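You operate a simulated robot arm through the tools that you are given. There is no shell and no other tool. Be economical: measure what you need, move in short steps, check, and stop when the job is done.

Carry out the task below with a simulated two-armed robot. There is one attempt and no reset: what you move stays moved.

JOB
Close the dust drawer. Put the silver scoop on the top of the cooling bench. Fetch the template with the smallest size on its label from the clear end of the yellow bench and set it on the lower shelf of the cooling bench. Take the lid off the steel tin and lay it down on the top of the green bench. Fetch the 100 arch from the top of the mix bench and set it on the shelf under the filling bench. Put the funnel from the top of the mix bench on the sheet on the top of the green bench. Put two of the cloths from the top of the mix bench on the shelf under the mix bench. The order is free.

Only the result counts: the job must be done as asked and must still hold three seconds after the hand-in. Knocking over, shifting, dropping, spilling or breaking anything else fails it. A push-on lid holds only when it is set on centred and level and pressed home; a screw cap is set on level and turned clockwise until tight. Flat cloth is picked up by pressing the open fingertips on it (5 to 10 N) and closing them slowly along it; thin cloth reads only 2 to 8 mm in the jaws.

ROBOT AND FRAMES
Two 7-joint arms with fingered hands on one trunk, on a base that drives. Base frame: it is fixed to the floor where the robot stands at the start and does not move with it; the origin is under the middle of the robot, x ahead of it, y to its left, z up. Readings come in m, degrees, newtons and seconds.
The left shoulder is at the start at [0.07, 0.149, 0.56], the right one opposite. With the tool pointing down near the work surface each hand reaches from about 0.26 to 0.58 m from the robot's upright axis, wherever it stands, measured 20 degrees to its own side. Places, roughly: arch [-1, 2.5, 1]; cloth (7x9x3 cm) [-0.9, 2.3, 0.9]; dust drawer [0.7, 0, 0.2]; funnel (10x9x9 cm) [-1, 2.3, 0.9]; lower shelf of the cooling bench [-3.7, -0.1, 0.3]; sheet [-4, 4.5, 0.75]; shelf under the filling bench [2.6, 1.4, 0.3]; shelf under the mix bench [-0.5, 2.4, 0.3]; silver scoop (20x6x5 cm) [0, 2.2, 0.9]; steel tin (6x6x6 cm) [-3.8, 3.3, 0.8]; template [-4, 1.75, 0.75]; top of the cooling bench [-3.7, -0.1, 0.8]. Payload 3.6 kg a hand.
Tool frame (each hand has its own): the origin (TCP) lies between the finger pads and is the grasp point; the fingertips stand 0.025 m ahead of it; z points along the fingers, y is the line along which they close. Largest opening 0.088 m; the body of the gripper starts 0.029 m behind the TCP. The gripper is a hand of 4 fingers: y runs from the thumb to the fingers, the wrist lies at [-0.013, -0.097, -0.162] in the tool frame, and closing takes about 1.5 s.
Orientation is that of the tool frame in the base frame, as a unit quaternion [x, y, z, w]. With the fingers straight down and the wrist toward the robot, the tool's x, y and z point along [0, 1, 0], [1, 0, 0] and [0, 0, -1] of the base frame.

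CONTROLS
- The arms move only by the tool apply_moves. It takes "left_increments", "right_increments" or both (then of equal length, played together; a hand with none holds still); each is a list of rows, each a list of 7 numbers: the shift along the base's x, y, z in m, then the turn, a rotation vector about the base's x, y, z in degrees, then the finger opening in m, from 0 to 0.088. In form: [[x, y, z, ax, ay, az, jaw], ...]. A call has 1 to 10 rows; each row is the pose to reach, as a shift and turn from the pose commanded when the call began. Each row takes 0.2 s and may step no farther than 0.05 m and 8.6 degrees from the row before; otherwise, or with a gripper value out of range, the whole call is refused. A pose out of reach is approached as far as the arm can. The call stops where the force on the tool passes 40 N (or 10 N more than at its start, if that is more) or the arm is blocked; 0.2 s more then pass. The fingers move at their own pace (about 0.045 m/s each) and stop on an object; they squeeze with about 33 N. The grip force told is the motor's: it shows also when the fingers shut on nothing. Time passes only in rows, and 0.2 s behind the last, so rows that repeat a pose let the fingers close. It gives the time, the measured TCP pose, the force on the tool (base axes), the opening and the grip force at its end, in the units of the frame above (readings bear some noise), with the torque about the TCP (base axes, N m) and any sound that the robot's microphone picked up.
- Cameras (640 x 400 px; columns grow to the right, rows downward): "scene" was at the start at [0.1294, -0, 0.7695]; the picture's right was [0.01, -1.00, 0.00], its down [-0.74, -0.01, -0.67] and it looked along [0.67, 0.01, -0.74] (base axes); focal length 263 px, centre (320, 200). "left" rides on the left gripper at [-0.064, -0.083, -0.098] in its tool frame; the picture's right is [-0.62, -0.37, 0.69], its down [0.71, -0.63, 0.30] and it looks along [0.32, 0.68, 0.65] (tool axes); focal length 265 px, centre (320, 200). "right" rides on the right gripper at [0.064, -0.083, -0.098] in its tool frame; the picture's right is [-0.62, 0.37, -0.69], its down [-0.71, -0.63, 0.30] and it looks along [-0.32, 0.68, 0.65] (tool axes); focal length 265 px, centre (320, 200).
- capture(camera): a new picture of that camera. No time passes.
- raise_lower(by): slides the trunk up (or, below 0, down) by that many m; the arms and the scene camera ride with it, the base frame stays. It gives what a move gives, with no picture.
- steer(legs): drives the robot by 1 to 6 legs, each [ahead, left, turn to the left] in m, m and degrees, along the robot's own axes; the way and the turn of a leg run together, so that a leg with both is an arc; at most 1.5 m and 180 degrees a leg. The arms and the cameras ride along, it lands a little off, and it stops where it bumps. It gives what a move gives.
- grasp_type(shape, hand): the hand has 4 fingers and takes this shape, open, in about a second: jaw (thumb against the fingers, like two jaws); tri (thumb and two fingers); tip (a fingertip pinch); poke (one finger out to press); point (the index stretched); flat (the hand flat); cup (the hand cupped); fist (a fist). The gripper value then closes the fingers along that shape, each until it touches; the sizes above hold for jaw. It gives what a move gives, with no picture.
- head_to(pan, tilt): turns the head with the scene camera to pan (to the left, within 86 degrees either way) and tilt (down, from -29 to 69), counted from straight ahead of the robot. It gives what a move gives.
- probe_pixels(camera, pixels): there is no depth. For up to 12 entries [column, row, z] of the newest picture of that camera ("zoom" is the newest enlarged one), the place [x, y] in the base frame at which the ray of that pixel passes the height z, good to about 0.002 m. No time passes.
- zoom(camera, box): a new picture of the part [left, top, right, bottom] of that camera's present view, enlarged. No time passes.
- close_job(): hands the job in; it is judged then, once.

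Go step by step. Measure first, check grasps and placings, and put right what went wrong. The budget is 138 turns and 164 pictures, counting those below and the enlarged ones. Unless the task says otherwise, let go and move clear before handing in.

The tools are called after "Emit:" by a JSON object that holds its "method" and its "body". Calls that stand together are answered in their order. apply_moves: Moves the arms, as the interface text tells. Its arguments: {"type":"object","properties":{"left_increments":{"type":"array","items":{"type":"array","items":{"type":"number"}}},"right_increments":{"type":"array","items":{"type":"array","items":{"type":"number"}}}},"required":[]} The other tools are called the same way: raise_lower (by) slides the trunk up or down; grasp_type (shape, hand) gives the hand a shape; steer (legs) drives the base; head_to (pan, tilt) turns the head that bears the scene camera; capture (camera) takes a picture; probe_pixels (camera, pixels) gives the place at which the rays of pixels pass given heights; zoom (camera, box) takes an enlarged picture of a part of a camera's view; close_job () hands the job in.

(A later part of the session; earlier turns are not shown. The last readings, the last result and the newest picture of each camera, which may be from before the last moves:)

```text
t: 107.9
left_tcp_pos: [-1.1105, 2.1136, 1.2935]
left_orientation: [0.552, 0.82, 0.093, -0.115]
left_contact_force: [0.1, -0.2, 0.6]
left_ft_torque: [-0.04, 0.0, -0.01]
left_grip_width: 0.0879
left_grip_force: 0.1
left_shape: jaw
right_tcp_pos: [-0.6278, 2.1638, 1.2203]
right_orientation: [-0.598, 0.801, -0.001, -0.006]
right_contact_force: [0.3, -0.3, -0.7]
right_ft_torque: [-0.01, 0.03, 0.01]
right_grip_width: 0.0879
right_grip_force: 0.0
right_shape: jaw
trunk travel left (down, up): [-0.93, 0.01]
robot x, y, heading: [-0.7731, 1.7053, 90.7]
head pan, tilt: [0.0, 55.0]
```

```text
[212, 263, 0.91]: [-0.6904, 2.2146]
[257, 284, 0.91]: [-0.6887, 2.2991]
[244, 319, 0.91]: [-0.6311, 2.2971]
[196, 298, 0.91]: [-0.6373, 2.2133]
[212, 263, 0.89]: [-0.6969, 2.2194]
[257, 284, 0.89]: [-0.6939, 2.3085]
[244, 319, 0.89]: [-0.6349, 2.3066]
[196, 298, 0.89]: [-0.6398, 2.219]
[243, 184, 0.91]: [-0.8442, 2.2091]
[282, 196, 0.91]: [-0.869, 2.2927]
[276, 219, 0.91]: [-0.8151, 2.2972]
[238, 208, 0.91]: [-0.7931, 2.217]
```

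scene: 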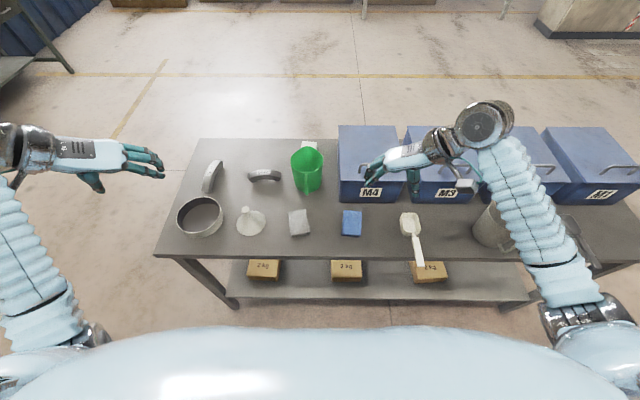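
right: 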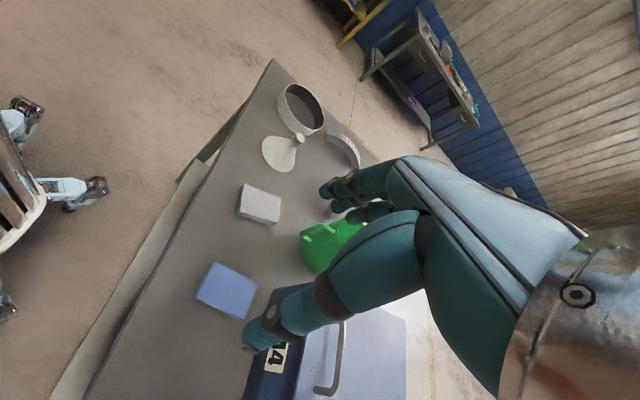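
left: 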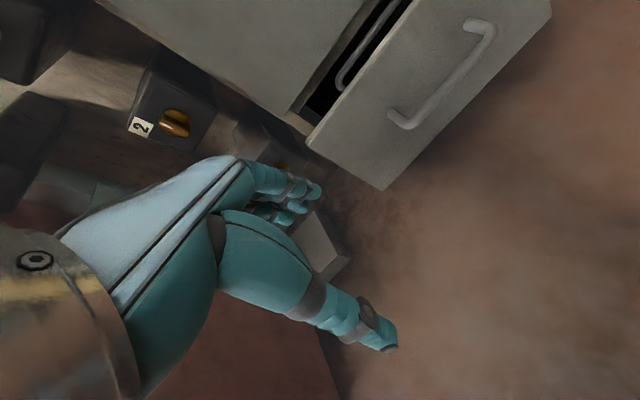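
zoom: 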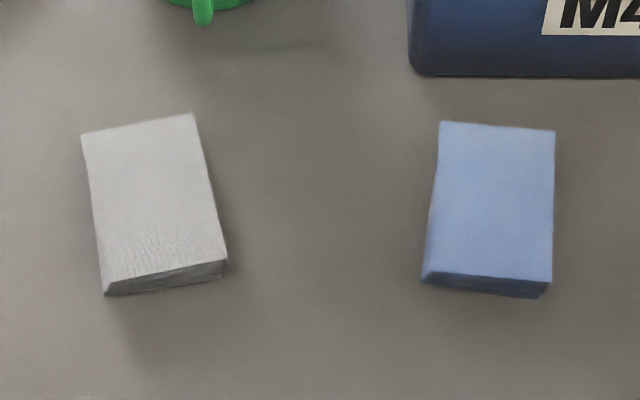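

Cloth tops sit at z≈0.91 (bench 0.88): grey centre ≈(−0.84, 2.253), blue ≈(−0.67, 2.253). I'll lower the trunk slightly, close in, and hover both hands above them.

Emit:
{"method": "raise_lower", "body": {"by": -0.1}}

Emit:
{"method": "steer", "body": {"legs": [[0.06, 0, 0]]}}

Emit:
{"method": "apply_moves", "body": {"left_increments": [[0.03, 0.0, 0.0, -2, -0.5, -1.2, 0.088], [0.07, 0.01, 0.0, -4, -1, -2.4, 0.088], [0.11, 0.02, -0.01, -6.5, -1.5, -3.6, 0.088], [0.15, 0.03, -0.02, -9, -2, -5, 0.088], [0.19, 0.04, -0.03, -12, -2.5, -6.5, 0.088], [0.23, 0.06, -0.04, -14.5, -3, -8, 0.088], [0.265, 0.075, -0.06, -16.6, -3.6, -9.5, 0.088], [0.265, 0.075, -0.08, -16.6, -3.6, -9.5, 0.088]], "right_increments": [[0, 0, 0, 0, 0, 3, 0.088], [-0.01, 0.01, 0, 0, 0, 7, 0.088], [-0.02, 0.015, 0, 0, 0, 11, 0.088], [-0.03, 0.02, 0, 0, 0, 13.6, 0.088], [-0.04, 0.02, -0.01, 0, 0, 13.6, 0.088], [-0.04, 0.02, -0.02, 0, 0, 13.6, 0.088], [-0.04, 0.02, -0.03, 0, 0, 13.6, 0.088], [-0.04, 0.02, -0.03, 0, 0, 13.6, 0.088]]}}

Emit:
{"method": "capture", "body": {"camera": "scene"}}

Emit:
{"method": "capture", "body": {"camera": "left"}}

Emit:
{"method": "capture", "body": {"camera": "right"}}

```text
t: 109.2
left_tcp_pos: [-1.112, 2.1135, 1.1919]
left_orientation: [0.552, 0.82, 0.094, -0.114]
left_contact_force: [-0.6, 0.3, -0.7]
left_ft_torque: [0.02, 0.02, -0.05]
left_grip_width: 0.0877
left_grip_force: 0.1
left_shape: jaw
right_tcp_pos: [-0.6291, 2.1641, 1.1204]
right_orientation: [-0.598, 0.801, -0.002, -0.006]
right_contact_force: [0.2, 0.2, 0.1]
right_ft_torque: [-0.01, 0.0, 0.02]
right_grip_width: 0.0878
right_grip_force: 0.1
right_shape: jaw
trunk travel left (down, up): [-0.83, 0.11]
robot x, y, heading: [-0.7736, 1.7046, 90.8]
head pan, tilt: [0.0, 55.0]
```

```text
t: 110.7
left_tcp_pos: [-1.1155, 2.1686, 1.1925]
left_orientation: [0.551, 0.821, 0.095, -0.114]
left_contact_force: [-0.3, -0.8, -0.4]
left_ft_torque: [0.02, 0.0, -0.01]
left_grip_width: 0.0881
left_grip_force: 0.1
left_shape: jaw
right_tcp_pos: [-0.6304, 2.2214, 1.122]
right_orientation: [-0.598, 0.801, -0.002, -0.003]
right_contact_force: [-0.2, -0.9, -0.4]
right_ft_torque: [0.02, 0.0, 0.01]
right_grip_width: 0.0876
right_grip_force: 0.0
right_shape: jaw
trunk travel left (down, up): [-0.83, 0.11]
robot x, y, heading: [-0.772, 1.7711, 90.8]
head pan, tilt: [0.0, 55.0]
```

```text
t: 112.5
left_tcp_pos: [-0.8488, 2.2463, 1.1133]
left_orientation: [0.625, 0.78, 0.001, 0.001]
left_contact_force: [0.1, -0.2, -0.4]
left_ft_torque: [-0.02, -0.02, 0.01]
left_grip_width: 0.0882
left_grip_force: 0.0
left_shape: jaw
right_tcp_pos: [-0.6709, 2.2424, 1.0898]
right_orientation: [-0.689, 0.725, -0.002, -0.003]
right_contact_force: [-0.6, -0.2, -0.5]
right_ft_torque: [0.02, -0.04, 0.01]
right_grip_width: 0.0879
right_grip_force: 0.0
right_shape: jaw
trunk travel left (down, up): [-0.83, 0.11]
robot x, y, heading: [-0.7728, 1.7671, 90.7]
head pan, tilt: [0.0, 55.0]
```

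```text
138 pictures are left
```

scene: 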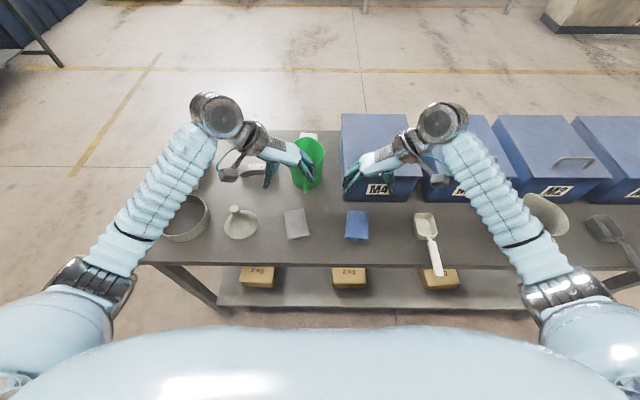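

```text
137 pictures are left
```

left: 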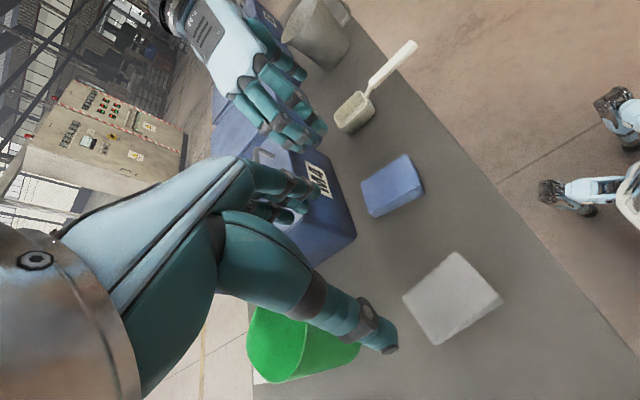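

```text
136 pictures are left
```

right: 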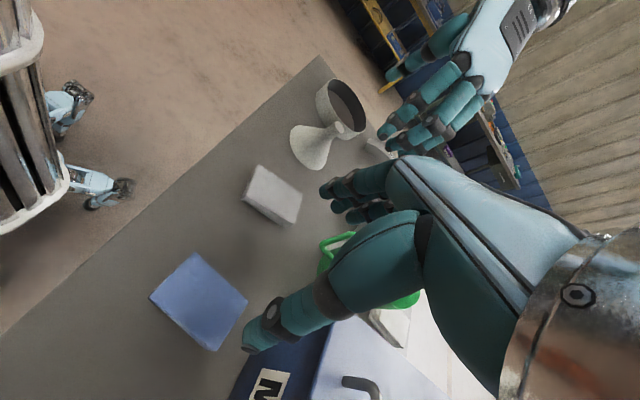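

Both hands hover centred over the cloths with clear sides. I'll descend to z≈0.912 with the jaws open, then close.

Emit:
{"method": "apply_moves", "body": {"left_increments": [[0.007, 0.006, -0.045, 0, 0, 0, 0.088], [0.007, 0.006, -0.09, 0, 0, 0, 0.088], [0.007, 0.006, -0.13, 0, 0, 0, 0.088], [0.007, 0.006, -0.165, 0, 0, 0, 0.088], [0.007, 0.006, -0.185, 0, 0, 0, 0.088], [0.007, 0.006, -0.2, 0, 0, 0, 0.088], [0.007, 0.006, -0.2, 0, 0, 0, 0.088]], "right_increments": [[0.002, 0.011, -0.04, 0, 0, 0, 0.088], [0.002, 0.011, -0.08, 0, 0, 0, 0.088], [0.002, 0.011, -0.115, 0, 0, 0, 0.088], [0.002, 0.011, -0.145, 0, 0, 0, 0.088], [0.002, 0.011, -0.165, 0, 0, 0, 0.088], [0.002, 0.011, -0.178, 0, 0, 0, 0.088], [0.002, 0.011, -0.178, 0, 0, 0, 0.088]]}}

Emit:
{"method": "capture", "body": {"camera": "left"}}

Emit:
{"method": "capture", "body": {"camera": "right"}}

```text
t: 114.1
left_tcp_pos: [-0.8401, 2.2531, 0.9119]
left_orientation: [0.626, 0.78, -0.001, 0.0]
left_contact_force: [0.3, 0.0, 0.1]
left_ft_torque: [0.02, 0.01, 0.0]
left_grip_width: 0.0882
left_grip_force: 0.0
left_shape: jaw
right_tcp_pos: [-0.6667, 2.2554, 0.9128]
right_orientation: [-0.689, 0.724, -0.003, -0.004]
right_contact_force: [-0.1, 0.5, -0.4]
right_ft_torque: [0.0, 0.01, 0.02]
right_grip_width: 0.088
right_grip_force: 0.0
right_shape: jaw
trunk travel left (down, up): [-0.83, 0.11]
robot x, y, heading: [-0.775, 1.7696, 90.7]
head pan, tilt: [0.0, 55.0]
```

```text
135 pictures are left
```

left: 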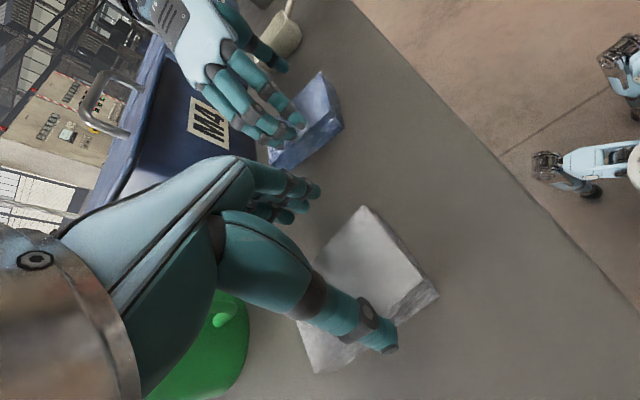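

```text
134 pictures are left
```

right: 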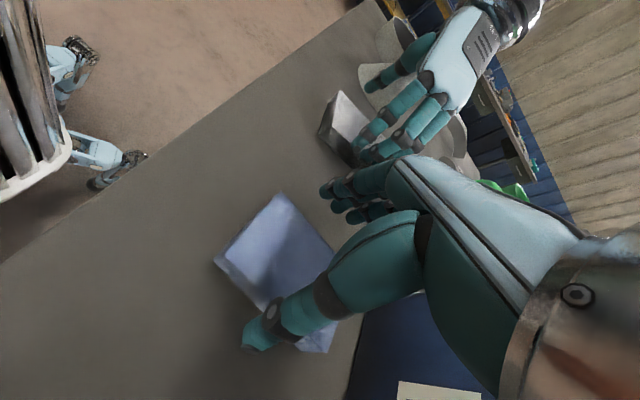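

Thumb and fingers straddle both cloths. Closing now and lifting a little.

Emit:
{"method": "apply_moves", "body": {"left_increments": [[0, 0, 0, 0, 0, 0, 0.06], [0, 0, 0, 0, 0, 0, 0.03], [0, 0, 0, 0, 0, 0, 0.0], [0, 0, 0, 0, 0, 0, 0], [0, 0, 0, 0, 0, 0, 0], [0, 0, 0, 0, 0, 0, 0], [0, 0, 0, 0, 0, 0, 0], [0, 0, 0.03, 0, 0, 0, 0], [0, 0, 0.07, 0, 0, 0, 0]], "right_increments": [[0, 0, 0, 0, 0, 0, 0.06], [0, 0, 0, 0, 0, 0, 0.03], [0, 0, 0, 0, 0, 0, 0.0], [0, 0, 0, 0, 0, 0, 0], [0, 0, 0, 0, 0, 0, 0], [0, 0, 0, 0, 0, 0, 0], [0, 0, 0, 0, 0, 0, 0], [0, 0, 0.03, 0, 0, 0, 0], [0, 0, 0.07, 0, 0, 0, 0]]}}

Emit:
{"method": "capture", "body": {"camera": "left"}}

Emit:
{"method": "capture", "body": {"camera": "scene"}}

```text
t: 116.1
left_tcp_pos: [-0.8386, 2.2536, 0.9826]
left_orientation: [0.626, 0.779, 0.0, 0.0]
left_contact_force: [0.0, 0.9, -0.2]
left_ft_torque: [-0.01, 0.03, 0.02]
left_grip_width: 0.0
left_grip_force: 33.0
left_shape: jaw
right_tcp_pos: [-0.6688, 2.2544, 0.9827]
right_orientation: [-0.689, 0.724, -0.002, -0.004]
right_contact_force: [0.4, 0.0, 0.4]
right_ft_torque: [-0.04, -0.01, 0.0]
right_grip_width: 0.0001
right_grip_force: 33.5
right_shape: jaw
trunk travel left (down, up): [-0.83, 0.11]
robot x, y, heading: [-0.7727, 1.7661, 90.5]
head pan, tilt: [0.0, 55.0]
```

```text
133 pictures are left
```

left: 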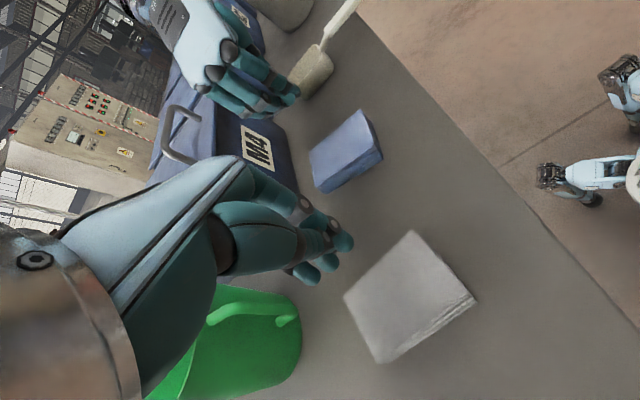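

```text
132 pictures are left
```

scene: 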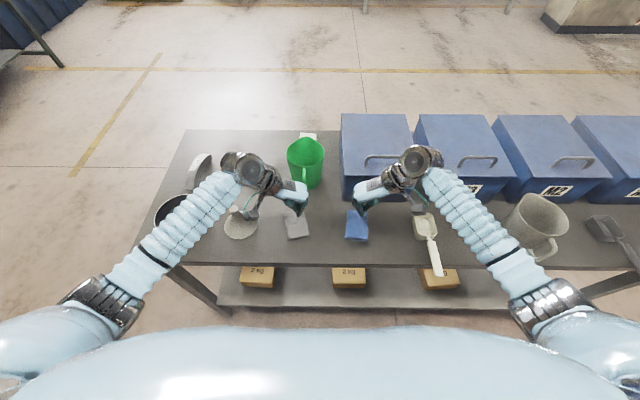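

Both jaws shut on nothing: the cloths stayed put (left view 344–475, 232–362), so my height estimate is off. I'll triangulate the grey cloth using left and scene views.

Emit:
{"method": "probe_pixels", "body": {"camera": "left", "pixels": [[412, 231, 0.91], [476, 297, 0.91], [344, 297, 0.91], [412, 231, 0.88], [476, 297, 0.88], [344, 297, 0.88], [412, 231, 0.85], [476, 297, 0.85], [344, 297, 0.85], [378, 362, 0.88], [341, 119, 0.88], [374, 140, 0.88]]}}

Emit:
{"method": "zoom", "body": {"camera": "scene", "box": [275, 195, 375, 250]}}

Emit:
{"method": "capture", "body": {"camera": "right"}}

```text
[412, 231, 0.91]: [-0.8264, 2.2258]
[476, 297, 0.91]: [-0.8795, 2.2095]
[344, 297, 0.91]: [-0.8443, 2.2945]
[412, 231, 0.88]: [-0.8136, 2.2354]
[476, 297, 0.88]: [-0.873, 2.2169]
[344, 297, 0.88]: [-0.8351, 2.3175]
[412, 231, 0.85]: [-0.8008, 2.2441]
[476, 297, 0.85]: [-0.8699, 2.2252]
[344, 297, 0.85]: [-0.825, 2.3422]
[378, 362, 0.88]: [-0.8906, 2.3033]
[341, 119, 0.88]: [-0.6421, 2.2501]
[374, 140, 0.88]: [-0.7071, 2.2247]
```

```text
6.40 times, centred on (325, 222) of scene
```

zoom: 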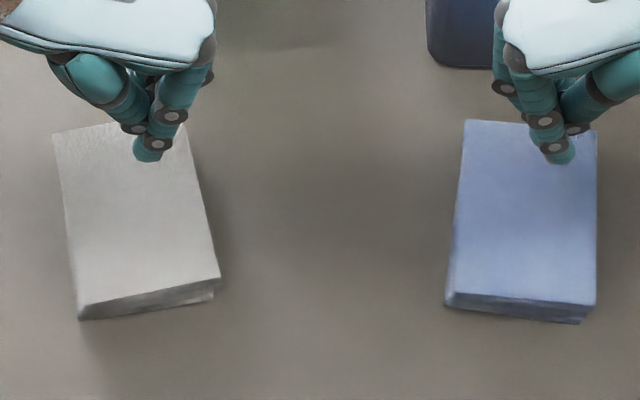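

```text
130 pictures are left
```

right: 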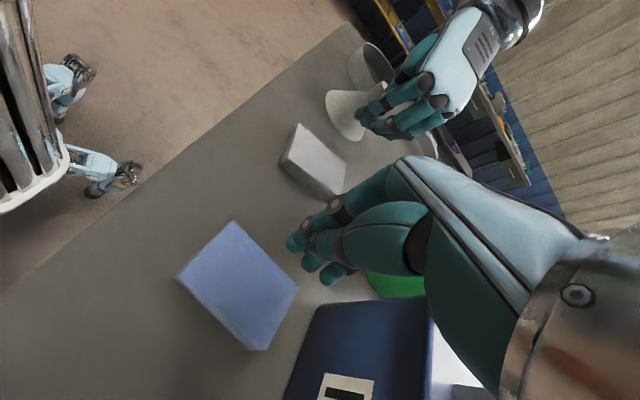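

Emit:
{"method": "probe_pixels", "body": {"camera": "zoom", "pixels": [[220, 279, 0.88], [78, 305, 0.88], [55, 136, 0.88], [220, 279, 0.86], [78, 305, 0.86], [55, 136, 0.86], [596, 305, 0.87], [448, 293, 0.87], [466, 120, 0.87], [597, 134, 0.87]]}}

Emit:
{"method": "probe_pixels", "body": {"camera": "left", "pixels": [[412, 231, 0.86], [476, 297, 0.86], [378, 362, 0.86], [344, 297, 0.86]]}}

Emit:
{"method": "probe_pixels", "body": {"camera": "right", "pixels": [[232, 221, 0.87], [298, 289, 0.87], [251, 350, 0.87], [178, 274, 0.87], [232, 221, 0.89], [298, 289, 0.89], [251, 350, 0.89], [178, 274, 0.89]]}}

```text
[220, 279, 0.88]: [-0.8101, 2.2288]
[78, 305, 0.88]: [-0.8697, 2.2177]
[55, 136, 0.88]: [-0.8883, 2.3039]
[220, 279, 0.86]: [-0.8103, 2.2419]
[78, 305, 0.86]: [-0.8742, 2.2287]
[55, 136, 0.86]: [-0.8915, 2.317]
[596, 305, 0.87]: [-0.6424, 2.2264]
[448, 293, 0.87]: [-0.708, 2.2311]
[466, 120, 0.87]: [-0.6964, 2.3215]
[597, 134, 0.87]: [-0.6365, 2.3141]
```

```text
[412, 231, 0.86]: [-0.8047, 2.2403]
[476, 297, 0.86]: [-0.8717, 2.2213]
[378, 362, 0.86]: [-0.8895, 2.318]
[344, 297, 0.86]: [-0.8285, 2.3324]
```

```text
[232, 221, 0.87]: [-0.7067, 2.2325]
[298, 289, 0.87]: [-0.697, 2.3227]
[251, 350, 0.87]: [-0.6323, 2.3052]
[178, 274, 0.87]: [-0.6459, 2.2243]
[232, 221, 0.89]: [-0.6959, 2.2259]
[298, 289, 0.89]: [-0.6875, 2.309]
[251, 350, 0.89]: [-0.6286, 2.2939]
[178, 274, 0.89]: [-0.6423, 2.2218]
```

All views agree at z≈0.867 for the cloth tops: grey centre (−0.850, 2.276), blue (−0.670, 2.272). I'll reopen, shift, and go down to TCP z≈0.868.

Emit:
{"method": "apply_moves", "body": {"left_increments": [[-0.011, 0.022, 0, 0, 0, 0, 0.088], [-0.011, 0.022, 0, 0, 0, 0, 0.088], [-0.011, 0.022, 0, 0, 0, 0, 0.088], [-0.011, 0.022, 0, 0, 0, 0, 0.088], [-0.011, 0.022, 0, 0, 0, 0, 0.088], [-0.011, 0.022, -0.04, 0, 0, 0, 0.088], [-0.011, 0.022, -0.08, 0, 0, 0, 0.088], [-0.011, 0.022, -0.1, 0, 0, 0, 0.088], [-0.011, 0.022, -0.114, 0, 0, 0, 0.088], [-0.011, 0.022, -0.114, 0, 0, 0, 0.088]], "right_increments": [[-0.002, 0.018, 0, 0, 0, 0, 0.088], [-0.002, 0.018, 0, 0, 0, 0, 0.088], [-0.002, 0.018, 0, 0, 0, 0, 0.088], [-0.002, 0.018, 0, 0, 0, 0, 0.088], [-0.002, 0.018, 0, 0, 0, 0, 0.088], [-0.002, 0.018, -0.04, 0, 0, 0, 0.088], [-0.002, 0.018, -0.08, 0, 0, 0, 0.088], [-0.002, 0.018, -0.1, 0, 0, 0, 0.088], [-0.002, 0.018, -0.114, 0, 0, 0, 0.088], [-0.002, 0.018, -0.114, 0, 0, 0, 0.088]]}}

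Emit:
{"method": "apply_moves", "body": {"left_increments": [[0, 0, 0, 0, 0, 0, 0.06], [0, 0, 0, 0, 0, 0, 0.03], [0, 0, 0, 0, 0, 0, 0.0], [0, 0, 0, 0, 0, 0, 0], [0, 0, 0, 0, 0, 0, 0], [0, 0, 0, 0, 0, 0, 0], [0, 0, 0, 0, 0, 0, 0]], "right_increments": [[0, 0, 0, 0, 0, 0, 0.06], [0, 0, 0, 0, 0, 0, 0.03], [0, 0, 0, 0, 0, 0, 0.0], [0, 0, 0, 0, 0, 0, 0], [0, 0, 0, 0, 0, 0, 0], [0, 0, 0, 0, 0, 0, 0], [0, 0, 0, 0, 0, 0, 0]]}}

Emit:
{"method": "capture", "body": {"camera": "left"}}

Emit:
{"method": "capture", "body": {"camera": "right"}}

```text
t: 118.3
left_tcp_pos: [-0.8507, 2.2758, 0.8739]
left_orientation: [0.625, 0.781, 0.005, -0.001]
left_contact_force: [-4.5, 0.0, 20.4]
left_ft_torque: [0.32, -0.82, 0.06]
left_grip_width: 0.0864
left_grip_force: 0.0
left_shape: jaw
right_tcp_pos: [-0.6714, 2.2723, 0.8732]
right_orientation: [-0.689, 0.725, 0.001, -0.003]
right_contact_force: [3.0, -0.4, 19.2]
right_ft_torque: [0.22, 0.87, -0.04]
right_grip_width: 0.0864
right_grip_force: 0.0
right_shape: jaw
trunk travel left (down, up): [-0.83, 0.11]
robot x, y, heading: [-0.7756, 1.7685, 90.6]
head pan, tilt: [0.0, 55.0]
```

```text
t: 119.9
left_tcp_pos: [-0.8505, 2.2708, 0.876]
left_orientation: [0.626, 0.78, 0.007, -0.003]
left_contact_force: [-0.8, 1.4, 32.8]
left_ft_torque: [-0.1, 0.18, -0.09]
left_grip_width: 0.0563
left_grip_force: 33.2
left_shape: jaw
right_tcp_pos: [-0.6715, 2.2709, 0.8752]
right_orientation: [-0.69, 0.724, 0.004, -0.001]
right_contact_force: [1.0, -0.7, 32.3]
right_ft_torque: [-0.08, -0.2, 0.08]
right_grip_width: 0.056
right_grip_force: 32.6
right_shape: jaw
trunk travel left (down, up): [-0.83, 0.11]
robot x, y, heading: [-0.7722, 1.7678, 90.6]
head pan, tilt: [0.0, 55.0]
```

```text
129 pictures are left
```

left: 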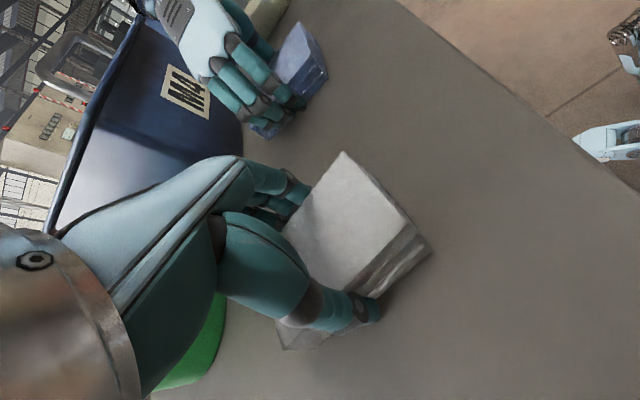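

```text
128 pictures are left
```

right: 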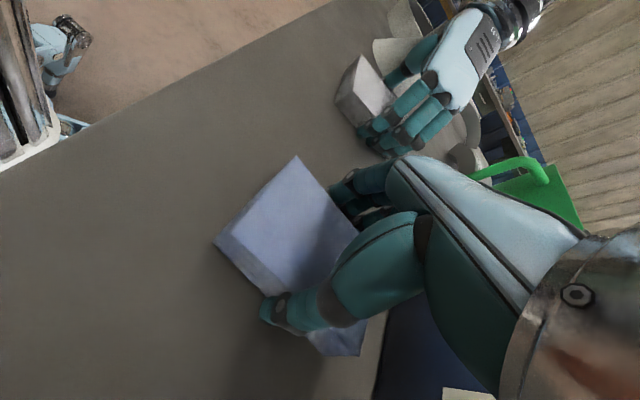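

Both jaws hold at 0.056 m, so the cloths are gripped (bench ≈0.847). I'll lift them straight up and probe the shelf bags for a free spot.

Emit:
{"method": "apply_moves", "body": {"left_increments": [[0, 0, 0.03, 0, 0, 0, 0], [0, 0, 0.07, 0, 0, 0, 0], [0, 0, 0.11, 0, 0, 0, 0], [0, 0, 0.15, 0, 0, 0, 0], [0, 0, 0.19, 0, 0, 0, 0], [0, 0, 0.23, 0, 0, 0, 0]], "right_increments": [[0, 0, 0.03, 0, 0, 0, 0], [0, 0, 0.07, 0, 0, 0, 0], [0, 0, 0.11, 0, 0, 0, 0], [0, 0, 0.15, 0, 0, 0, 0], [0, 0, 0.19, 0, 0, 0, 0], [0, 0, 0.23, 0, 0, 0, 0]]}}

Emit:
{"method": "raise_lower", "body": {"by": 0.1}}

Emit:
{"method": "capture", "body": {"camera": "scene"}}

Emit:
{"method": "probe_pixels", "body": {"camera": "scene", "pixels": [[458, 290, 0.3], [420, 292, 0.3], [347, 290, 0.3], [500, 295, 0.3]]}}

```text
t: 121.3
left_tcp_pos: [-0.8513, 2.2748, 1.0985]
left_orientation: [0.626, 0.78, 0.0, 0.001]
left_contact_force: [0.3, 0.1, -0.9]
left_ft_torque: [0.01, 0.0, 0.01]
left_grip_width: 0.0554
left_grip_force: 33.7
left_shape: jaw
right_tcp_pos: [-0.6696, 2.2704, 1.0986]
right_orientation: [-0.689, 0.725, -0.002, -0.005]
right_contact_force: [0.2, 1.1, 0.1]
right_ft_torque: [-0.01, -0.01, 0.03]
right_grip_width: 0.0558
right_grip_force: 33.1
right_shape: jaw
trunk travel left (down, up): [-0.83, 0.11]
robot x, y, heading: [-0.7712, 1.7686, 91.1]
head pan, tilt: [0.0, 55.0]
```

```text
t: 122.6
left_tcp_pos: [-0.8507, 2.2745, 1.1994]
left_orientation: [0.626, 0.78, 0.001, 0.0]
left_contact_force: [-0.1, 0.0, -0.6]
left_ft_torque: [0.03, 0.0, 0.01]
left_grip_width: 0.0554
left_grip_force: 32.8
left_shape: jaw
right_tcp_pos: [-0.6689, 2.2711, 1.1982]
right_orientation: [-0.689, 0.725, -0.002, -0.004]
right_contact_force: [-0.3, 0.2, -0.3]
right_ft_torque: [0.01, 0.02, 0.01]
right_grip_width: 0.0556
right_grip_force: 33.1
right_shape: jaw
trunk travel left (down, up): [-0.93, 0.01]
robot x, y, heading: [-0.7764, 1.7678, 90.7]
head pan, tilt: [0.0, 55.0]
```

```text
127 pictures are left
```

scene: 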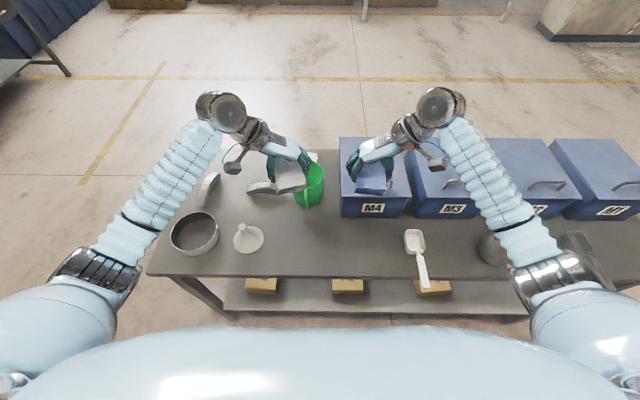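

```text
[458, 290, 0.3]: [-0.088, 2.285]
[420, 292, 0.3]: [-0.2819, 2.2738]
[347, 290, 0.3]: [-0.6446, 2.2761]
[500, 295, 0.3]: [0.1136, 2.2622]
```

The third bag ends near x≈−0.09 and the shelf right of it is free up to the leg at 0.31. I'll drive right to x≈0.08, back off, and turn the hands to point forward.

Emit:
{"method": "steer", "body": {"legs": [[0, -0.85, 0], [-0.2, 0, -0.7]]}}

Emit:
{"method": "apply_moves", "body": {"left_increments": [[0, 0, 0, 0, 0, 8, 0], [0, 0, 0, 0, 0, 16, 0], [0, 0, 0, 0, 0, 24, 0], [0, 0, 0, 0, 0, 32, 0], [0, 0, 0, 0, 0, 40, 0], [0, 0, 0, 0, 0, 48, 0], [0, 0, 0, 0, 0, 56, 0], [0, 0, 0, 0, 0, 64, 0], [0, 0, 0, 0, 0, 72, 0], [0, 0, 0, 0, 0, 77, 0]], "right_increments": [[0, 0, 0, 0, 0, -8, 0], [0, 0, 0, 0, 0, -16, 0], [0, 0, 0, 0, 0, -24, 0], [0, 0, 0, 0, 0, -32, 0], [0, 0, 0, 0, 0, -40, 0], [0, 0, 0, 0, 0, -48, 0], [0, 0, 0, 0, 0, -56, 0], [0, 0, 0, 0, 0, -64, 0], [0, 0, 0, 0, 0, -72, 0], [0, 0, 0, 0, 0, -80, 0]]}}

Emit:
{"method": "capture", "body": {"camera": "scene"}}

```text
t: 136.4
left_tcp_pos: [0.0015, 2.0842, 1.1988]
left_orientation: [0.638, 0.77, 0.001, 0.001]
left_contact_force: [0.2, 0.6, -1.3]
left_ft_torque: [0.0, -0.01, 0.05]
left_grip_width: 0.0556
left_grip_force: 32.9
left_shape: jaw
right_tcp_pos: [0.1836, 2.074, 1.1978]
right_orientation: [-0.677, 0.736, -0.003, -0.006]
right_contact_force: [-0.8, -0.1, -0.7]
right_ft_torque: [0.03, 0.02, -0.03]
right_grip_width: 0.0556
right_grip_force: 33.4
right_shape: jaw
trunk travel left (down, up): [-0.93, 0.01]
robot x, y, heading: [0.0599, 1.5666, 88.8]
head pan, tilt: [0.0, 55.0]
```

```text
t: 138.6
left_tcp_pos: [0.0009, 2.0835, 1.1993]
left_orientation: [0.019, 1.0, 0.0, 0.001]
left_contact_force: [0.1, -0.4, 0.4]
left_ft_torque: [0.04, 0.0, -0.02]
left_grip_width: 0.0556
left_grip_force: 32.9
left_shape: jaw
right_tcp_pos: [0.1832, 2.0742, 1.1979]
right_orientation: [-0.045, 0.999, 0.001, -0.004]
right_contact_force: [0.2, -0.8, 0.0]
right_ft_torque: [0.0, 0.01, 0.0]
right_grip_width: 0.0557
right_grip_force: 32.2
right_shape: jaw
trunk travel left (down, up): [-0.93, 0.01]
robot x, y, heading: [0.0643, 1.5686, 88.7]
head pan, tilt: [0.0, 55.0]
```

```text
126 pictures are left
```

scene: 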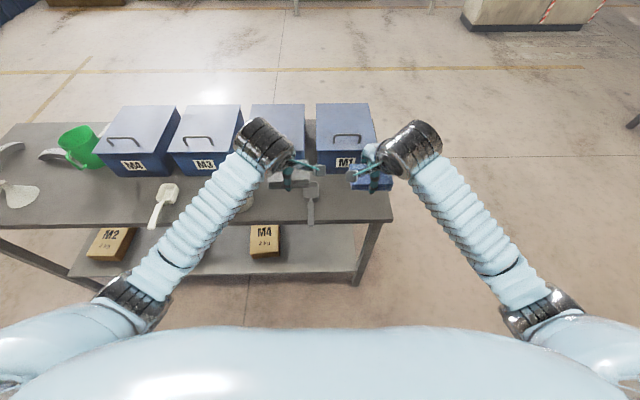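

I'll probe the free shelf area right of the third bag and pull the hands back from the bench edge before lowering.

Emit:
{"method": "probe_pixels", "body": {"camera": "scene", "pixels": [[281, 257, 0.3], [358, 272, 0.3], [330, 272, 0.3], [330, 272, 0.27], [392, 222, 0.845], [320, 224, 0.845], [250, 258, 0.3], [300, 272, 0.3]]}}

Emit:
{"method": "apply_moves", "body": {"left_increments": [[0, -0.03, 0, 0, 0, 0, 0], [-0.01, -0.06, 0, 0, 0, 0, 0], [-0.02, -0.09, 0, 0, 0, 0, 0]], "right_increments": [[0, -0.03, 0, 0, 0, -3, 0], [0, -0.06, 0, 0, 0, -5, 0], [0, -0.09, 0, 0, 0, -5, 0]]}}

```text
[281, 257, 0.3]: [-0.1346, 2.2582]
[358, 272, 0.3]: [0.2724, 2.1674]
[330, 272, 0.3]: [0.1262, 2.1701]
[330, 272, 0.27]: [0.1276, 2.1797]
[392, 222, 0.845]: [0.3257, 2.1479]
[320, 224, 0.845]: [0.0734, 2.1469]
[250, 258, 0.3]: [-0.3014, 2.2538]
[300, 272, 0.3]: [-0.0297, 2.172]
```

```text
t: 139.4
left_tcp_pos: [-0.0176, 1.9908, 1.199]
left_orientation: [0.02, 1.0, 0.002, 0.0]
left_contact_force: [0.5, -0.5, -0.1]
left_ft_torque: [-0.01, 0.01, -0.03]
left_grip_width: 0.0555
left_grip_force: 32.8
left_shape: jaw
right_tcp_pos: [0.1814, 1.9801, 1.1986]
right_orientation: [-0.002, 1.0, 0.003, -0.005]
right_contact_force: [-0.3, -1.3, -1.8]
right_ft_torque: [0.03, 0.02, 0.0]
right_grip_width: 0.0554
right_grip_force: 33.3
right_shape: jaw
trunk travel left (down, up): [-0.93, 0.01]
robot x, y, heading: [0.0608, 1.5725, 89.0]
head pan, tilt: [0.0, 55.0]
```

Shelf front is y≈2.175, free from x −0.13 to 0.27. I'll lower the trunk by 0.78 in front of the bench, then look.

Emit:
{"method": "raise_lower", "body": {"by": -0.4}}

Emit:
{"method": "raise_lower", "body": {"by": -0.38}}

Emit:
{"method": "head_to", "body": {"pan": 0, "tilt": 40}}

Emit:
{"method": "capture", "body": {"camera": "scene"}}

Emit:
{"method": "capture", "body": {"camera": "right"}}

```text
t: 143.2
left_tcp_pos: [-0.0181, 1.9917, 0.7966]
left_orientation: [0.02, 1.0, 0.001, 0.0]
left_contact_force: [0.4, -0.5, -0.1]
left_ft_torque: [-0.03, 0.0, -0.03]
left_grip_width: 0.0554
left_grip_force: 33.4
left_shape: jaw
right_tcp_pos: [0.1833, 1.9823, 0.7979]
right_orientation: [-0.003, 1.0, 0.002, -0.005]
right_contact_force: [0.5, -0.3, -0.1]
right_ft_torque: [0.02, 0.0, 0.0]
right_grip_width: 0.0555
right_grip_force: 32.6
right_shape: jaw
trunk travel left (down, up): [-0.53, 0.41]
robot x, y, heading: [0.0595, 1.571, 88.9]
head pan, tilt: [0.0, 55.0]
```

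```text
t: 146.9
left_tcp_pos: [-0.0164, 1.9934, 0.417]
left_orientation: [0.019, 1.0, 0.0, 0.0]
left_contact_force: [0.7, 0.2, 0.1]
left_ft_torque: [0.0, 0.04, 0.0]
left_grip_width: 0.0554
left_grip_force: 33.2
left_shape: jaw
right_tcp_pos: [0.1835, 1.9821, 0.4174]
right_orientation: [-0.003, 1.0, 0.001, -0.005]
right_contact_force: [-0.9, 0.9, -1.1]
right_ft_torque: [0.0, 0.02, 0.05]
right_grip_width: 0.0556
right_grip_force: 32.5
right_shape: jaw
trunk travel left (down, up): [-0.15, 0.79]
robot x, y, heading: [0.0619, 1.5708, 89.1]
head pan, tilt: [0.0, 55.0]
```

```text
t: 147.6
left_tcp_pos: [-0.0156, 1.9914, 0.4193]
left_orientation: [0.02, 1.0, 0.001, 0.0]
left_contact_force: [0.2, -0.7, -0.4]
left_ft_torque: [-0.03, 0.01, -0.02]
left_grip_width: 0.0554
left_grip_force: 33.1
left_shape: jaw
right_tcp_pos: [0.183, 1.9822, 0.4164]
right_orientation: [-0.002, 1.0, 0.001, -0.004]
right_contact_force: [-0.1, 0.3, -0.1]
right_ft_torque: [0.0, -0.02, -0.02]
right_grip_width: 0.0553
right_grip_force: 32.7
right_shape: jaw
trunk travel left (down, up): [-0.15, 0.79]
robot x, y, heading: [0.0594, 1.5712, 88.7]
head pan, tilt: [0.0, 40.0]
```

```text
125 pictures are left
```

scene: 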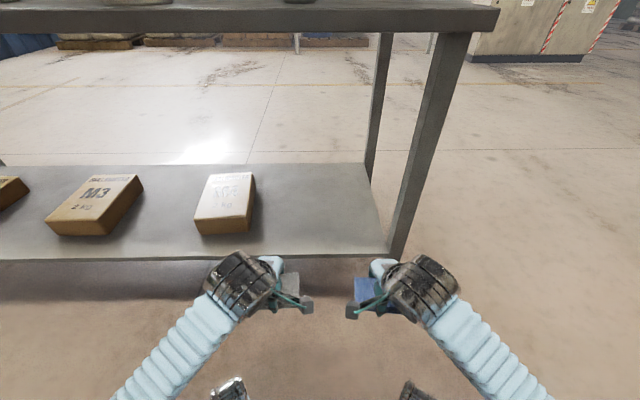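

```text
124 pictures are left
```

right: 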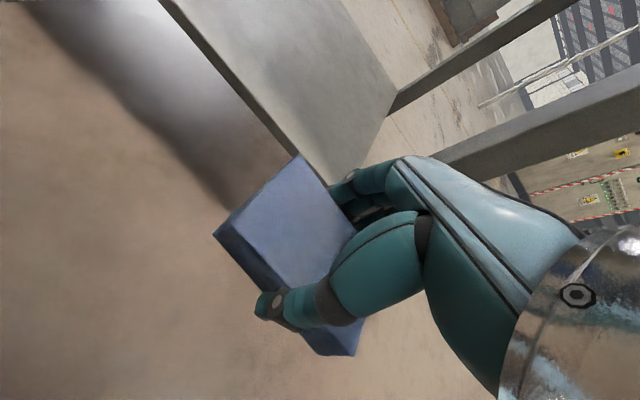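

I'll probe the leg, the bag, and the shelf edges from this low view for triangulation.

Emit:
{"method": "probe_pixels", "body": {"camera": "scene", "pixels": [[388, 252, 0.3], [388, 252, 0.27], [253, 236, 0.3], [255, 200, 0.34], [320, 256, 0.3], [320, 256, 0.27], [320, 256, 0.25], [320, 163, 0.27], [320, 163, 0.3], [320, 36, 0.8], [320, 10, 0.845]]}}

```text
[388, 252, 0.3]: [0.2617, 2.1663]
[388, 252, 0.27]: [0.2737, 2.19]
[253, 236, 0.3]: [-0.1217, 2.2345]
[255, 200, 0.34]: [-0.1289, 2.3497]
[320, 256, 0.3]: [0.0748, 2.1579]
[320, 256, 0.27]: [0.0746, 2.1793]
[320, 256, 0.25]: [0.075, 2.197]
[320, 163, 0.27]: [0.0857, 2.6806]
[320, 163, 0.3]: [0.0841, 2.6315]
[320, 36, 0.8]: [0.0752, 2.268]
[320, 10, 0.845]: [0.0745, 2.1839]
```

Shelf surface is z≈0.27, front edge y≈2.18, leg inner face x≈0.274. I'll drive in 0.18, reach forward, then lower.

Emit:
{"method": "steer", "body": {"legs": [[0.18, 0, 0]]}}

Emit:
{"method": "apply_moves", "body": {"left_increments": [[0, 0.04, 0, 0, 0, 0, 0], [0, 0.08, 0, 0, 0, 0, 0], [0, 0.12, -0.02, 0, 0, 0, 0], [0, 0.13, -0.06, 0, 0, 0, 0], [0, 0.13, -0.09, 0, 0, 0, 0], [0, 0.13, -0.105, 0, 0, 0, 0]], "right_increments": [[-0.01, 0.04, 0, 0, 0, 0, 0], [-0.02, 0.08, 0, 0, 0, 0, 0], [-0.02, 0.12, -0.02, 0, 0, 0, 0], [-0.02, 0.14, -0.06, 0, 0, 0, 0], [-0.02, 0.14, -0.09, 0, 0, 0, 0], [-0.02, 0.14, -0.105, 0, 0, 0, 0]]}}

Emit:
{"method": "capture", "body": {"camera": "right"}}

Emit:
{"method": "capture", "body": {"camera": "left"}}

```text
t: 150.5
left_tcp_pos: [-0.0121, 2.1665, 0.4173]
left_orientation: [0.021, 1.0, 0.001, 0.001]
left_contact_force: [-1.1, 0.5, -1.1]
left_ft_torque: [0.01, 0.02, -0.01]
left_grip_width: 0.0557
left_grip_force: 32.8
left_shape: jaw
right_tcp_pos: [0.187, 2.1557, 0.4179]
right_orientation: [-0.002, 1.0, 0.002, -0.004]
right_contact_force: [0.6, -0.2, -0.5]
right_ft_torque: [0.01, 0.0, 0.01]
right_grip_width: 0.0558
right_grip_force: 32.6
right_shape: jaw
trunk travel left (down, up): [-0.15, 0.79]
robot x, y, heading: [0.0651, 1.7473, 88.9]
head pan, tilt: [0.0, 40.0]
```

```text
t: 151.9
left_tcp_pos: [-0.0122, 2.2982, 0.3125]
left_orientation: [0.021, 1.0, 0.0, 0.0]
left_contact_force: [0.5, 0.4, 0.2]
left_ft_torque: [0.0, 0.01, -0.01]
left_grip_width: 0.0551
left_grip_force: 33.5
left_shape: jaw
right_tcp_pos: [0.1678, 2.2967, 0.3101]
right_orientation: [-0.002, 1.0, 0.002, -0.005]
right_contact_force: [0.9, 0.6, -1.0]
right_ft_torque: [0.03, 0.01, 0.01]
right_grip_width: 0.0557
right_grip_force: 33.2
right_shape: jaw
trunk travel left (down, up): [-0.15, 0.79]
robot x, y, heading: [0.0672, 1.7476, 89.1]
head pan, tilt: [0.0, 40.0]
```

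```text
123 pictures are left
```

right: 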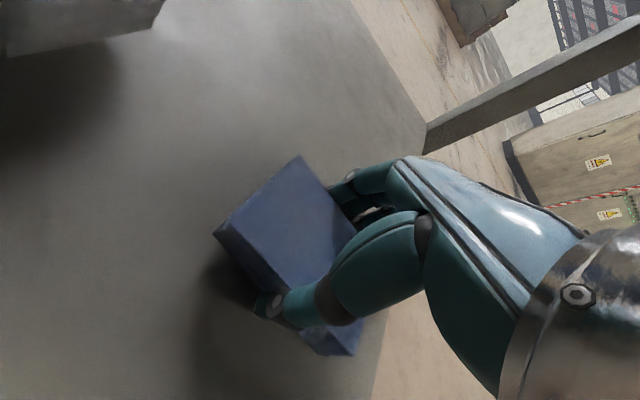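

```text
122 pictures are left
```

left: 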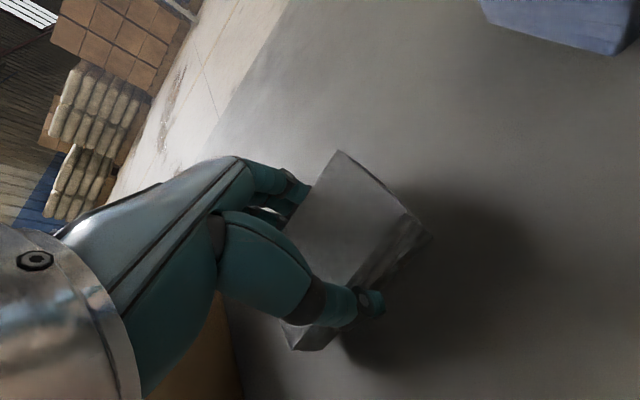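

Both cloths hang over clear shelf. I'll lower by another 1.5 cm in small steps and check the force.

Emit:
{"method": "apply_moves", "body": {"left_increments": [[0, 0, -0.005, 0, 0, 0, 0], [0, 0, -0.01, 0, 0, 0, 0], [0, 0, -0.014, 0, 0, 0, 0], [0, 0, -0.014, 0, 0, 0, 0]], "right_increments": [[0, 0, -0.005, 0, 0, 0, 0], [0, 0, -0.009, 0, 0, 0, 0], [0, 0, -0.012, 0, 0, 0, 0], [0, 0, -0.012, 0, 0, 0, 0]]}}

```text
t: 152.9
left_tcp_pos: [-0.0115, 2.2973, 0.3053]
left_orientation: [0.021, 1.0, 0.008, 0.001]
left_contact_force: [-0.2, -0.8, 30.2]
left_ft_torque: [-1.22, 0.01, 0.01]
left_grip_width: 0.0545
left_grip_force: 32.9
left_shape: jaw
right_tcp_pos: [0.1666, 2.2957, 0.3053]
right_orientation: [-0.002, 1.0, 0.006, -0.005]
right_contact_force: [0.1, 1.6, 13.6]
right_ft_torque: [-0.44, 0.02, 0.0]
right_grip_width: 0.055
right_grip_force: 33.0
right_shape: jaw
trunk travel left (down, up): [-0.15, 0.79]
robot x, y, heading: [0.0656, 1.7479, 88.8]
head pan, tilt: [0.0, 40.0]
```

Contact on both (30 N and 14 N). I'll open, lift clear, and look.

Emit:
{"method": "apply_moves", "body": {"left_increments": [[0, 0, 0.004, 0, 0, 0, 0.03], [0, 0, 0.004, 0, 0, 0, 0.06], [0, 0, 0.004, 0, 0, 0, 0.088], [0, 0, 0.004, 0, 0, 0, 0.088], [0, 0, 0.004, 0, 0, 0, 0.088], [0, 0, 0.03, 0, 0, 0, 0.088], [0, 0, 0.07, 0, 0, 0, 0.088], [0, -0.03, 0.1, 0, 0, 0, 0.088], [0, -0.08, 0.1, 0, 0, 0, 0.088], [0, -0.12, 0.1, 0, 0, 0, 0.088]], "right_increments": [[0, 0, 0.002, 0, 0, 0, 0.03], [0, 0, 0.002, 0, 0, 0, 0.06], [0, 0, 0.002, 0, 0, 0, 0.088], [0, 0, 0.002, 0, 0, 0, 0.088], [0, 0, 0.002, 0, 0, 0, 0.088], [0, 0, 0.03, 0, 0, 0, 0.088], [0, 0, 0.07, 0, 0, 0, 0.088], [0, -0.03, 0.1, 0, 0, 0, 0.088], [0, -0.08, 0.1, 0, 0, 0, 0.088], [0, -0.12, 0.1, 0, 0, 0, 0.088]]}}

Emit:
{"method": "steer", "body": {"legs": [[-0.19, 0, 0]]}}

Emit:
{"method": "capture", "body": {"camera": "scene"}}

```text
t: 155.1
left_tcp_pos: [-0.0139, 2.177, 0.3996]
left_orientation: [0.021, 1.0, 0.0, -0.001]
left_contact_force: [0.9, -0.4, 0.7]
left_ft_torque: [-0.04, -0.01, 0.0]
left_grip_width: 0.0876
left_grip_force: 0.1
left_shape: jaw
right_tcp_pos: [0.1648, 2.1743, 0.4]
right_orientation: [-0.002, 1.0, 0.002, -0.004]
right_contact_force: [-0.5, 0.1, 0.1]
right_ft_torque: [-0.02, -0.02, -0.01]
right_grip_width: 0.0878
right_grip_force: 0.1
right_shape: jaw
trunk travel left (down, up): [-0.15, 0.79]
robot x, y, heading: [0.0643, 1.7474, 88.8]
head pan, tilt: [0.0, 40.0]
```

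```text
t: 158.2
left_tcp_pos: [-0.0185, 1.9819, 0.3991]
left_orientation: [0.021, 1.0, 0.001, -0.001]
left_contact_force: [0.0, 0.0, 0.3]
left_ft_torque: [0.01, 0.02, 0.01]
left_grip_width: 0.0877
left_grip_force: 0.1
left_shape: jaw
right_tcp_pos: [0.1622, 1.9803, 0.3997]
right_orientation: [-0.001, 1.0, 0.001, -0.004]
right_contact_force: [0.2, 1.3, -0.6]
right_ft_torque: [-0.02, 0.03, -0.01]
right_grip_width: 0.0876
right_grip_force: 0.1
right_shape: jaw
trunk travel left (down, up): [-0.15, 0.79]
robot x, y, heading: [0.0617, 1.5504, 88.9]
head pan, tilt: [0.0, 40.0]
```

```text
121 pictures are left
```

scene: 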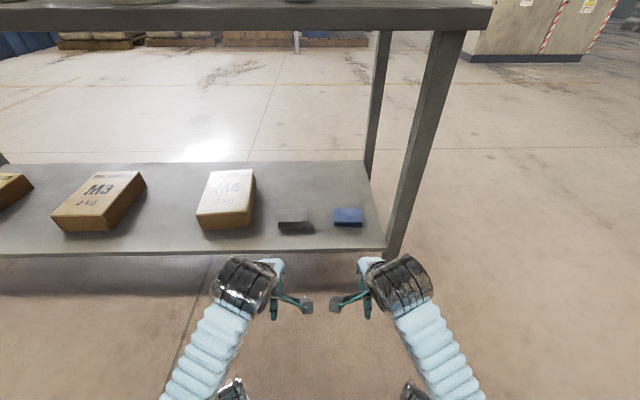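

Both cloths lie on the shelf (292,218) and (348,217). Next the R100 arch: raise the trunk, move in and left to x≈−0.85, and view it.

Emit:
{"method": "raise_lower", "body": {"by": 0.4}}

Emit:
{"method": "raise_lower", "body": {"by": 0.38}}

Emit:
{"method": "steer", "body": {"legs": [[0.19, 0, 1], [0, 0.9, 0]]}}

Emit:
{"method": "head_to", "body": {"pan": 0, "tilt": 58}}

Emit:
{"method": "capture", "body": {"camera": "scene"}}

Emit:
{"method": "capture", "body": {"camera": "left"}}

```text
t: 162.0
left_tcp_pos: [-0.0172, 1.9827, 0.799]
left_orientation: [0.021, 1.0, 0.001, 0.0]
left_contact_force: [0.3, -0.4, -0.2]
left_ft_torque: [-0.01, 0.01, -0.03]
left_grip_width: 0.0875
left_grip_force: 0.0
left_shape: jaw
right_tcp_pos: [0.1621, 1.9812, 0.8004]
right_orientation: [-0.001, 1.0, 0.001, -0.005]
right_contact_force: [0.0, 0.2, 0.0]
right_ft_torque: [-0.01, -0.01, 0.01]
right_grip_width: 0.0875
right_grip_force: 0.2
right_shape: jaw
trunk travel left (down, up): [-0.55, 0.39]
robot x, y, heading: [0.061, 1.5519, 88.5]
head pan, tilt: [0.0, 40.0]
```

```text
t: 165.7
left_tcp_pos: [-0.0171, 1.9822, 1.179]
left_orientation: [0.021, 1.0, 0.001, 0.0]
left_contact_force: [-0.3, -0.1, 0.5]
left_ft_torque: [0.01, -0.02, -0.02]
left_grip_width: 0.0875
left_grip_force: 0.1
left_shape: jaw
right_tcp_pos: [0.1612, 1.9809, 1.1804]
right_orientation: [-0.002, 1.0, 0.002, -0.005]
right_contact_force: [-0.6, 0.2, -0.4]
right_ft_torque: [-0.03, -0.01, 0.02]
right_grip_width: 0.0877
right_grip_force: 0.1
right_shape: jaw
trunk travel left (down, up): [-0.93, 0.01]
robot x, y, heading: [0.059, 1.5526, 88.5]
head pan, tilt: [0.0, 40.0]
```

```text
t: 180.1
left_tcp_pos: [-0.9185, 2.1701, 1.1798]
left_orientation: [0.011, 1.0, 0.0, -0.001]
left_contact_force: [0.4, 0.6, -0.5]
left_ft_torque: [0.0, -0.05, -0.02]
left_grip_width: 0.0879
left_grip_force: 0.1
left_shape: jaw
right_tcp_pos: [-0.7392, 2.1727, 1.1796]
right_orientation: [-0.011, 1.0, 0.002, -0.005]
right_contact_force: [-0.1, -0.5, 0.1]
right_ft_torque: [0.01, -0.01, 0.02]
right_grip_width: 0.0875
right_grip_force: 0.0
right_shape: jaw
trunk travel left (down, up): [-0.93, 0.01]
robot x, y, heading: [-0.834, 1.7399, 89.8]
head pan, tilt: [0.0, 40.0]
```

```text
t: 180.9
left_tcp_pos: [-0.9202, 2.1696, 1.1796]
left_orientation: [0.011, 1.0, 0.001, 0.0]
left_contact_force: [-0.3, -0.2, -0.3]
left_ft_torque: [0.0, -0.04, 0.01]
left_grip_width: 0.0875
left_grip_force: 0.0
left_shape: jaw
right_tcp_pos: [-0.7426, 2.1732, 1.1814]
right_orientation: [-0.011, 1.0, 0.002, -0.004]
right_contact_force: [0.3, -0.9, -0.3]
right_ft_torque: [0.01, -0.01, -0.03]
right_grip_width: 0.0879
right_grip_force: 0.1
right_shape: jaw
trunk travel left (down, up): [-0.93, 0.01]
robot x, y, heading: [-0.8344, 1.7384, 89.8]
head pan, tilt: [0.0, 58.0]
```

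```text
120 pictures are left
```

scene: 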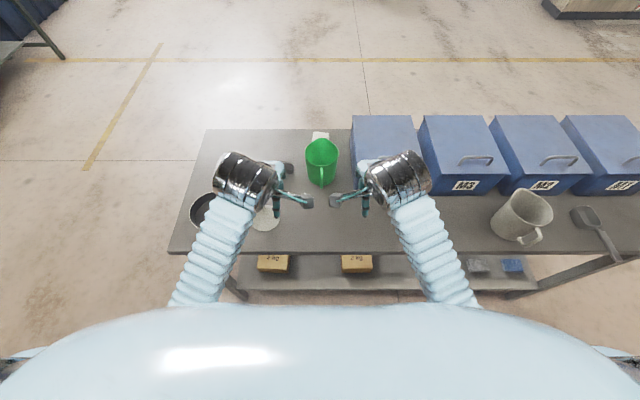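

```text
119 pictures are left
```

left: 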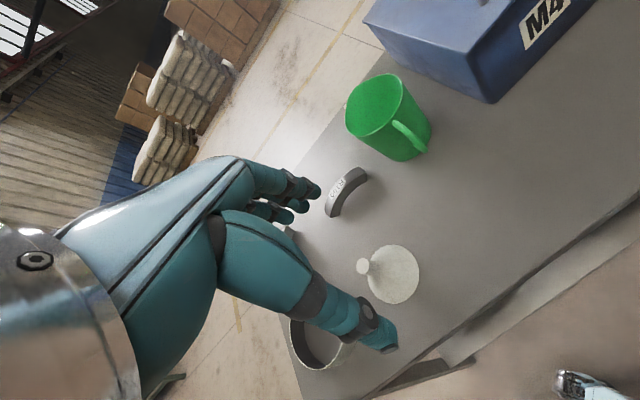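

The arch shows in the left view at (330,213)–(365,175), and the white scoop is hidden under the right arm. I'll zoom in and probe the arch.

Emit:
{"method": "zoom", "body": {"camera": "left", "box": [300, 140, 400, 230]}}

Emit:
{"method": "probe_pixels", "body": {"camera": "left", "pixels": [[331, 216, 0.85], [367, 181, 0.85], [331, 216, 0.87], [367, 181, 0.87], [346, 188, 0.88], [346, 188, 0.86], [346, 205, 0.845], [402, 159, 0.845], [425, 152, 0.845]]}}

```text
4.44 times, centred on (350, 185) of left
```

zoom: 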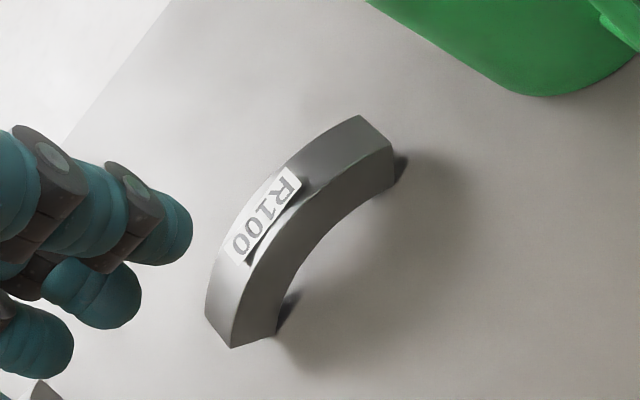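

```text
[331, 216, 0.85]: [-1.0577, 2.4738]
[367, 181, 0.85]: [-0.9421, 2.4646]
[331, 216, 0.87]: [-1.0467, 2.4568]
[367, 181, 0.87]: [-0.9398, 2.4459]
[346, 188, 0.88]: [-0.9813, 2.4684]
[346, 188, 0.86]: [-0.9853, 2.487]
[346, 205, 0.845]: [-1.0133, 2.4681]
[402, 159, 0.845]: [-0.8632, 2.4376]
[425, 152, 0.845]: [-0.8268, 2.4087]
```

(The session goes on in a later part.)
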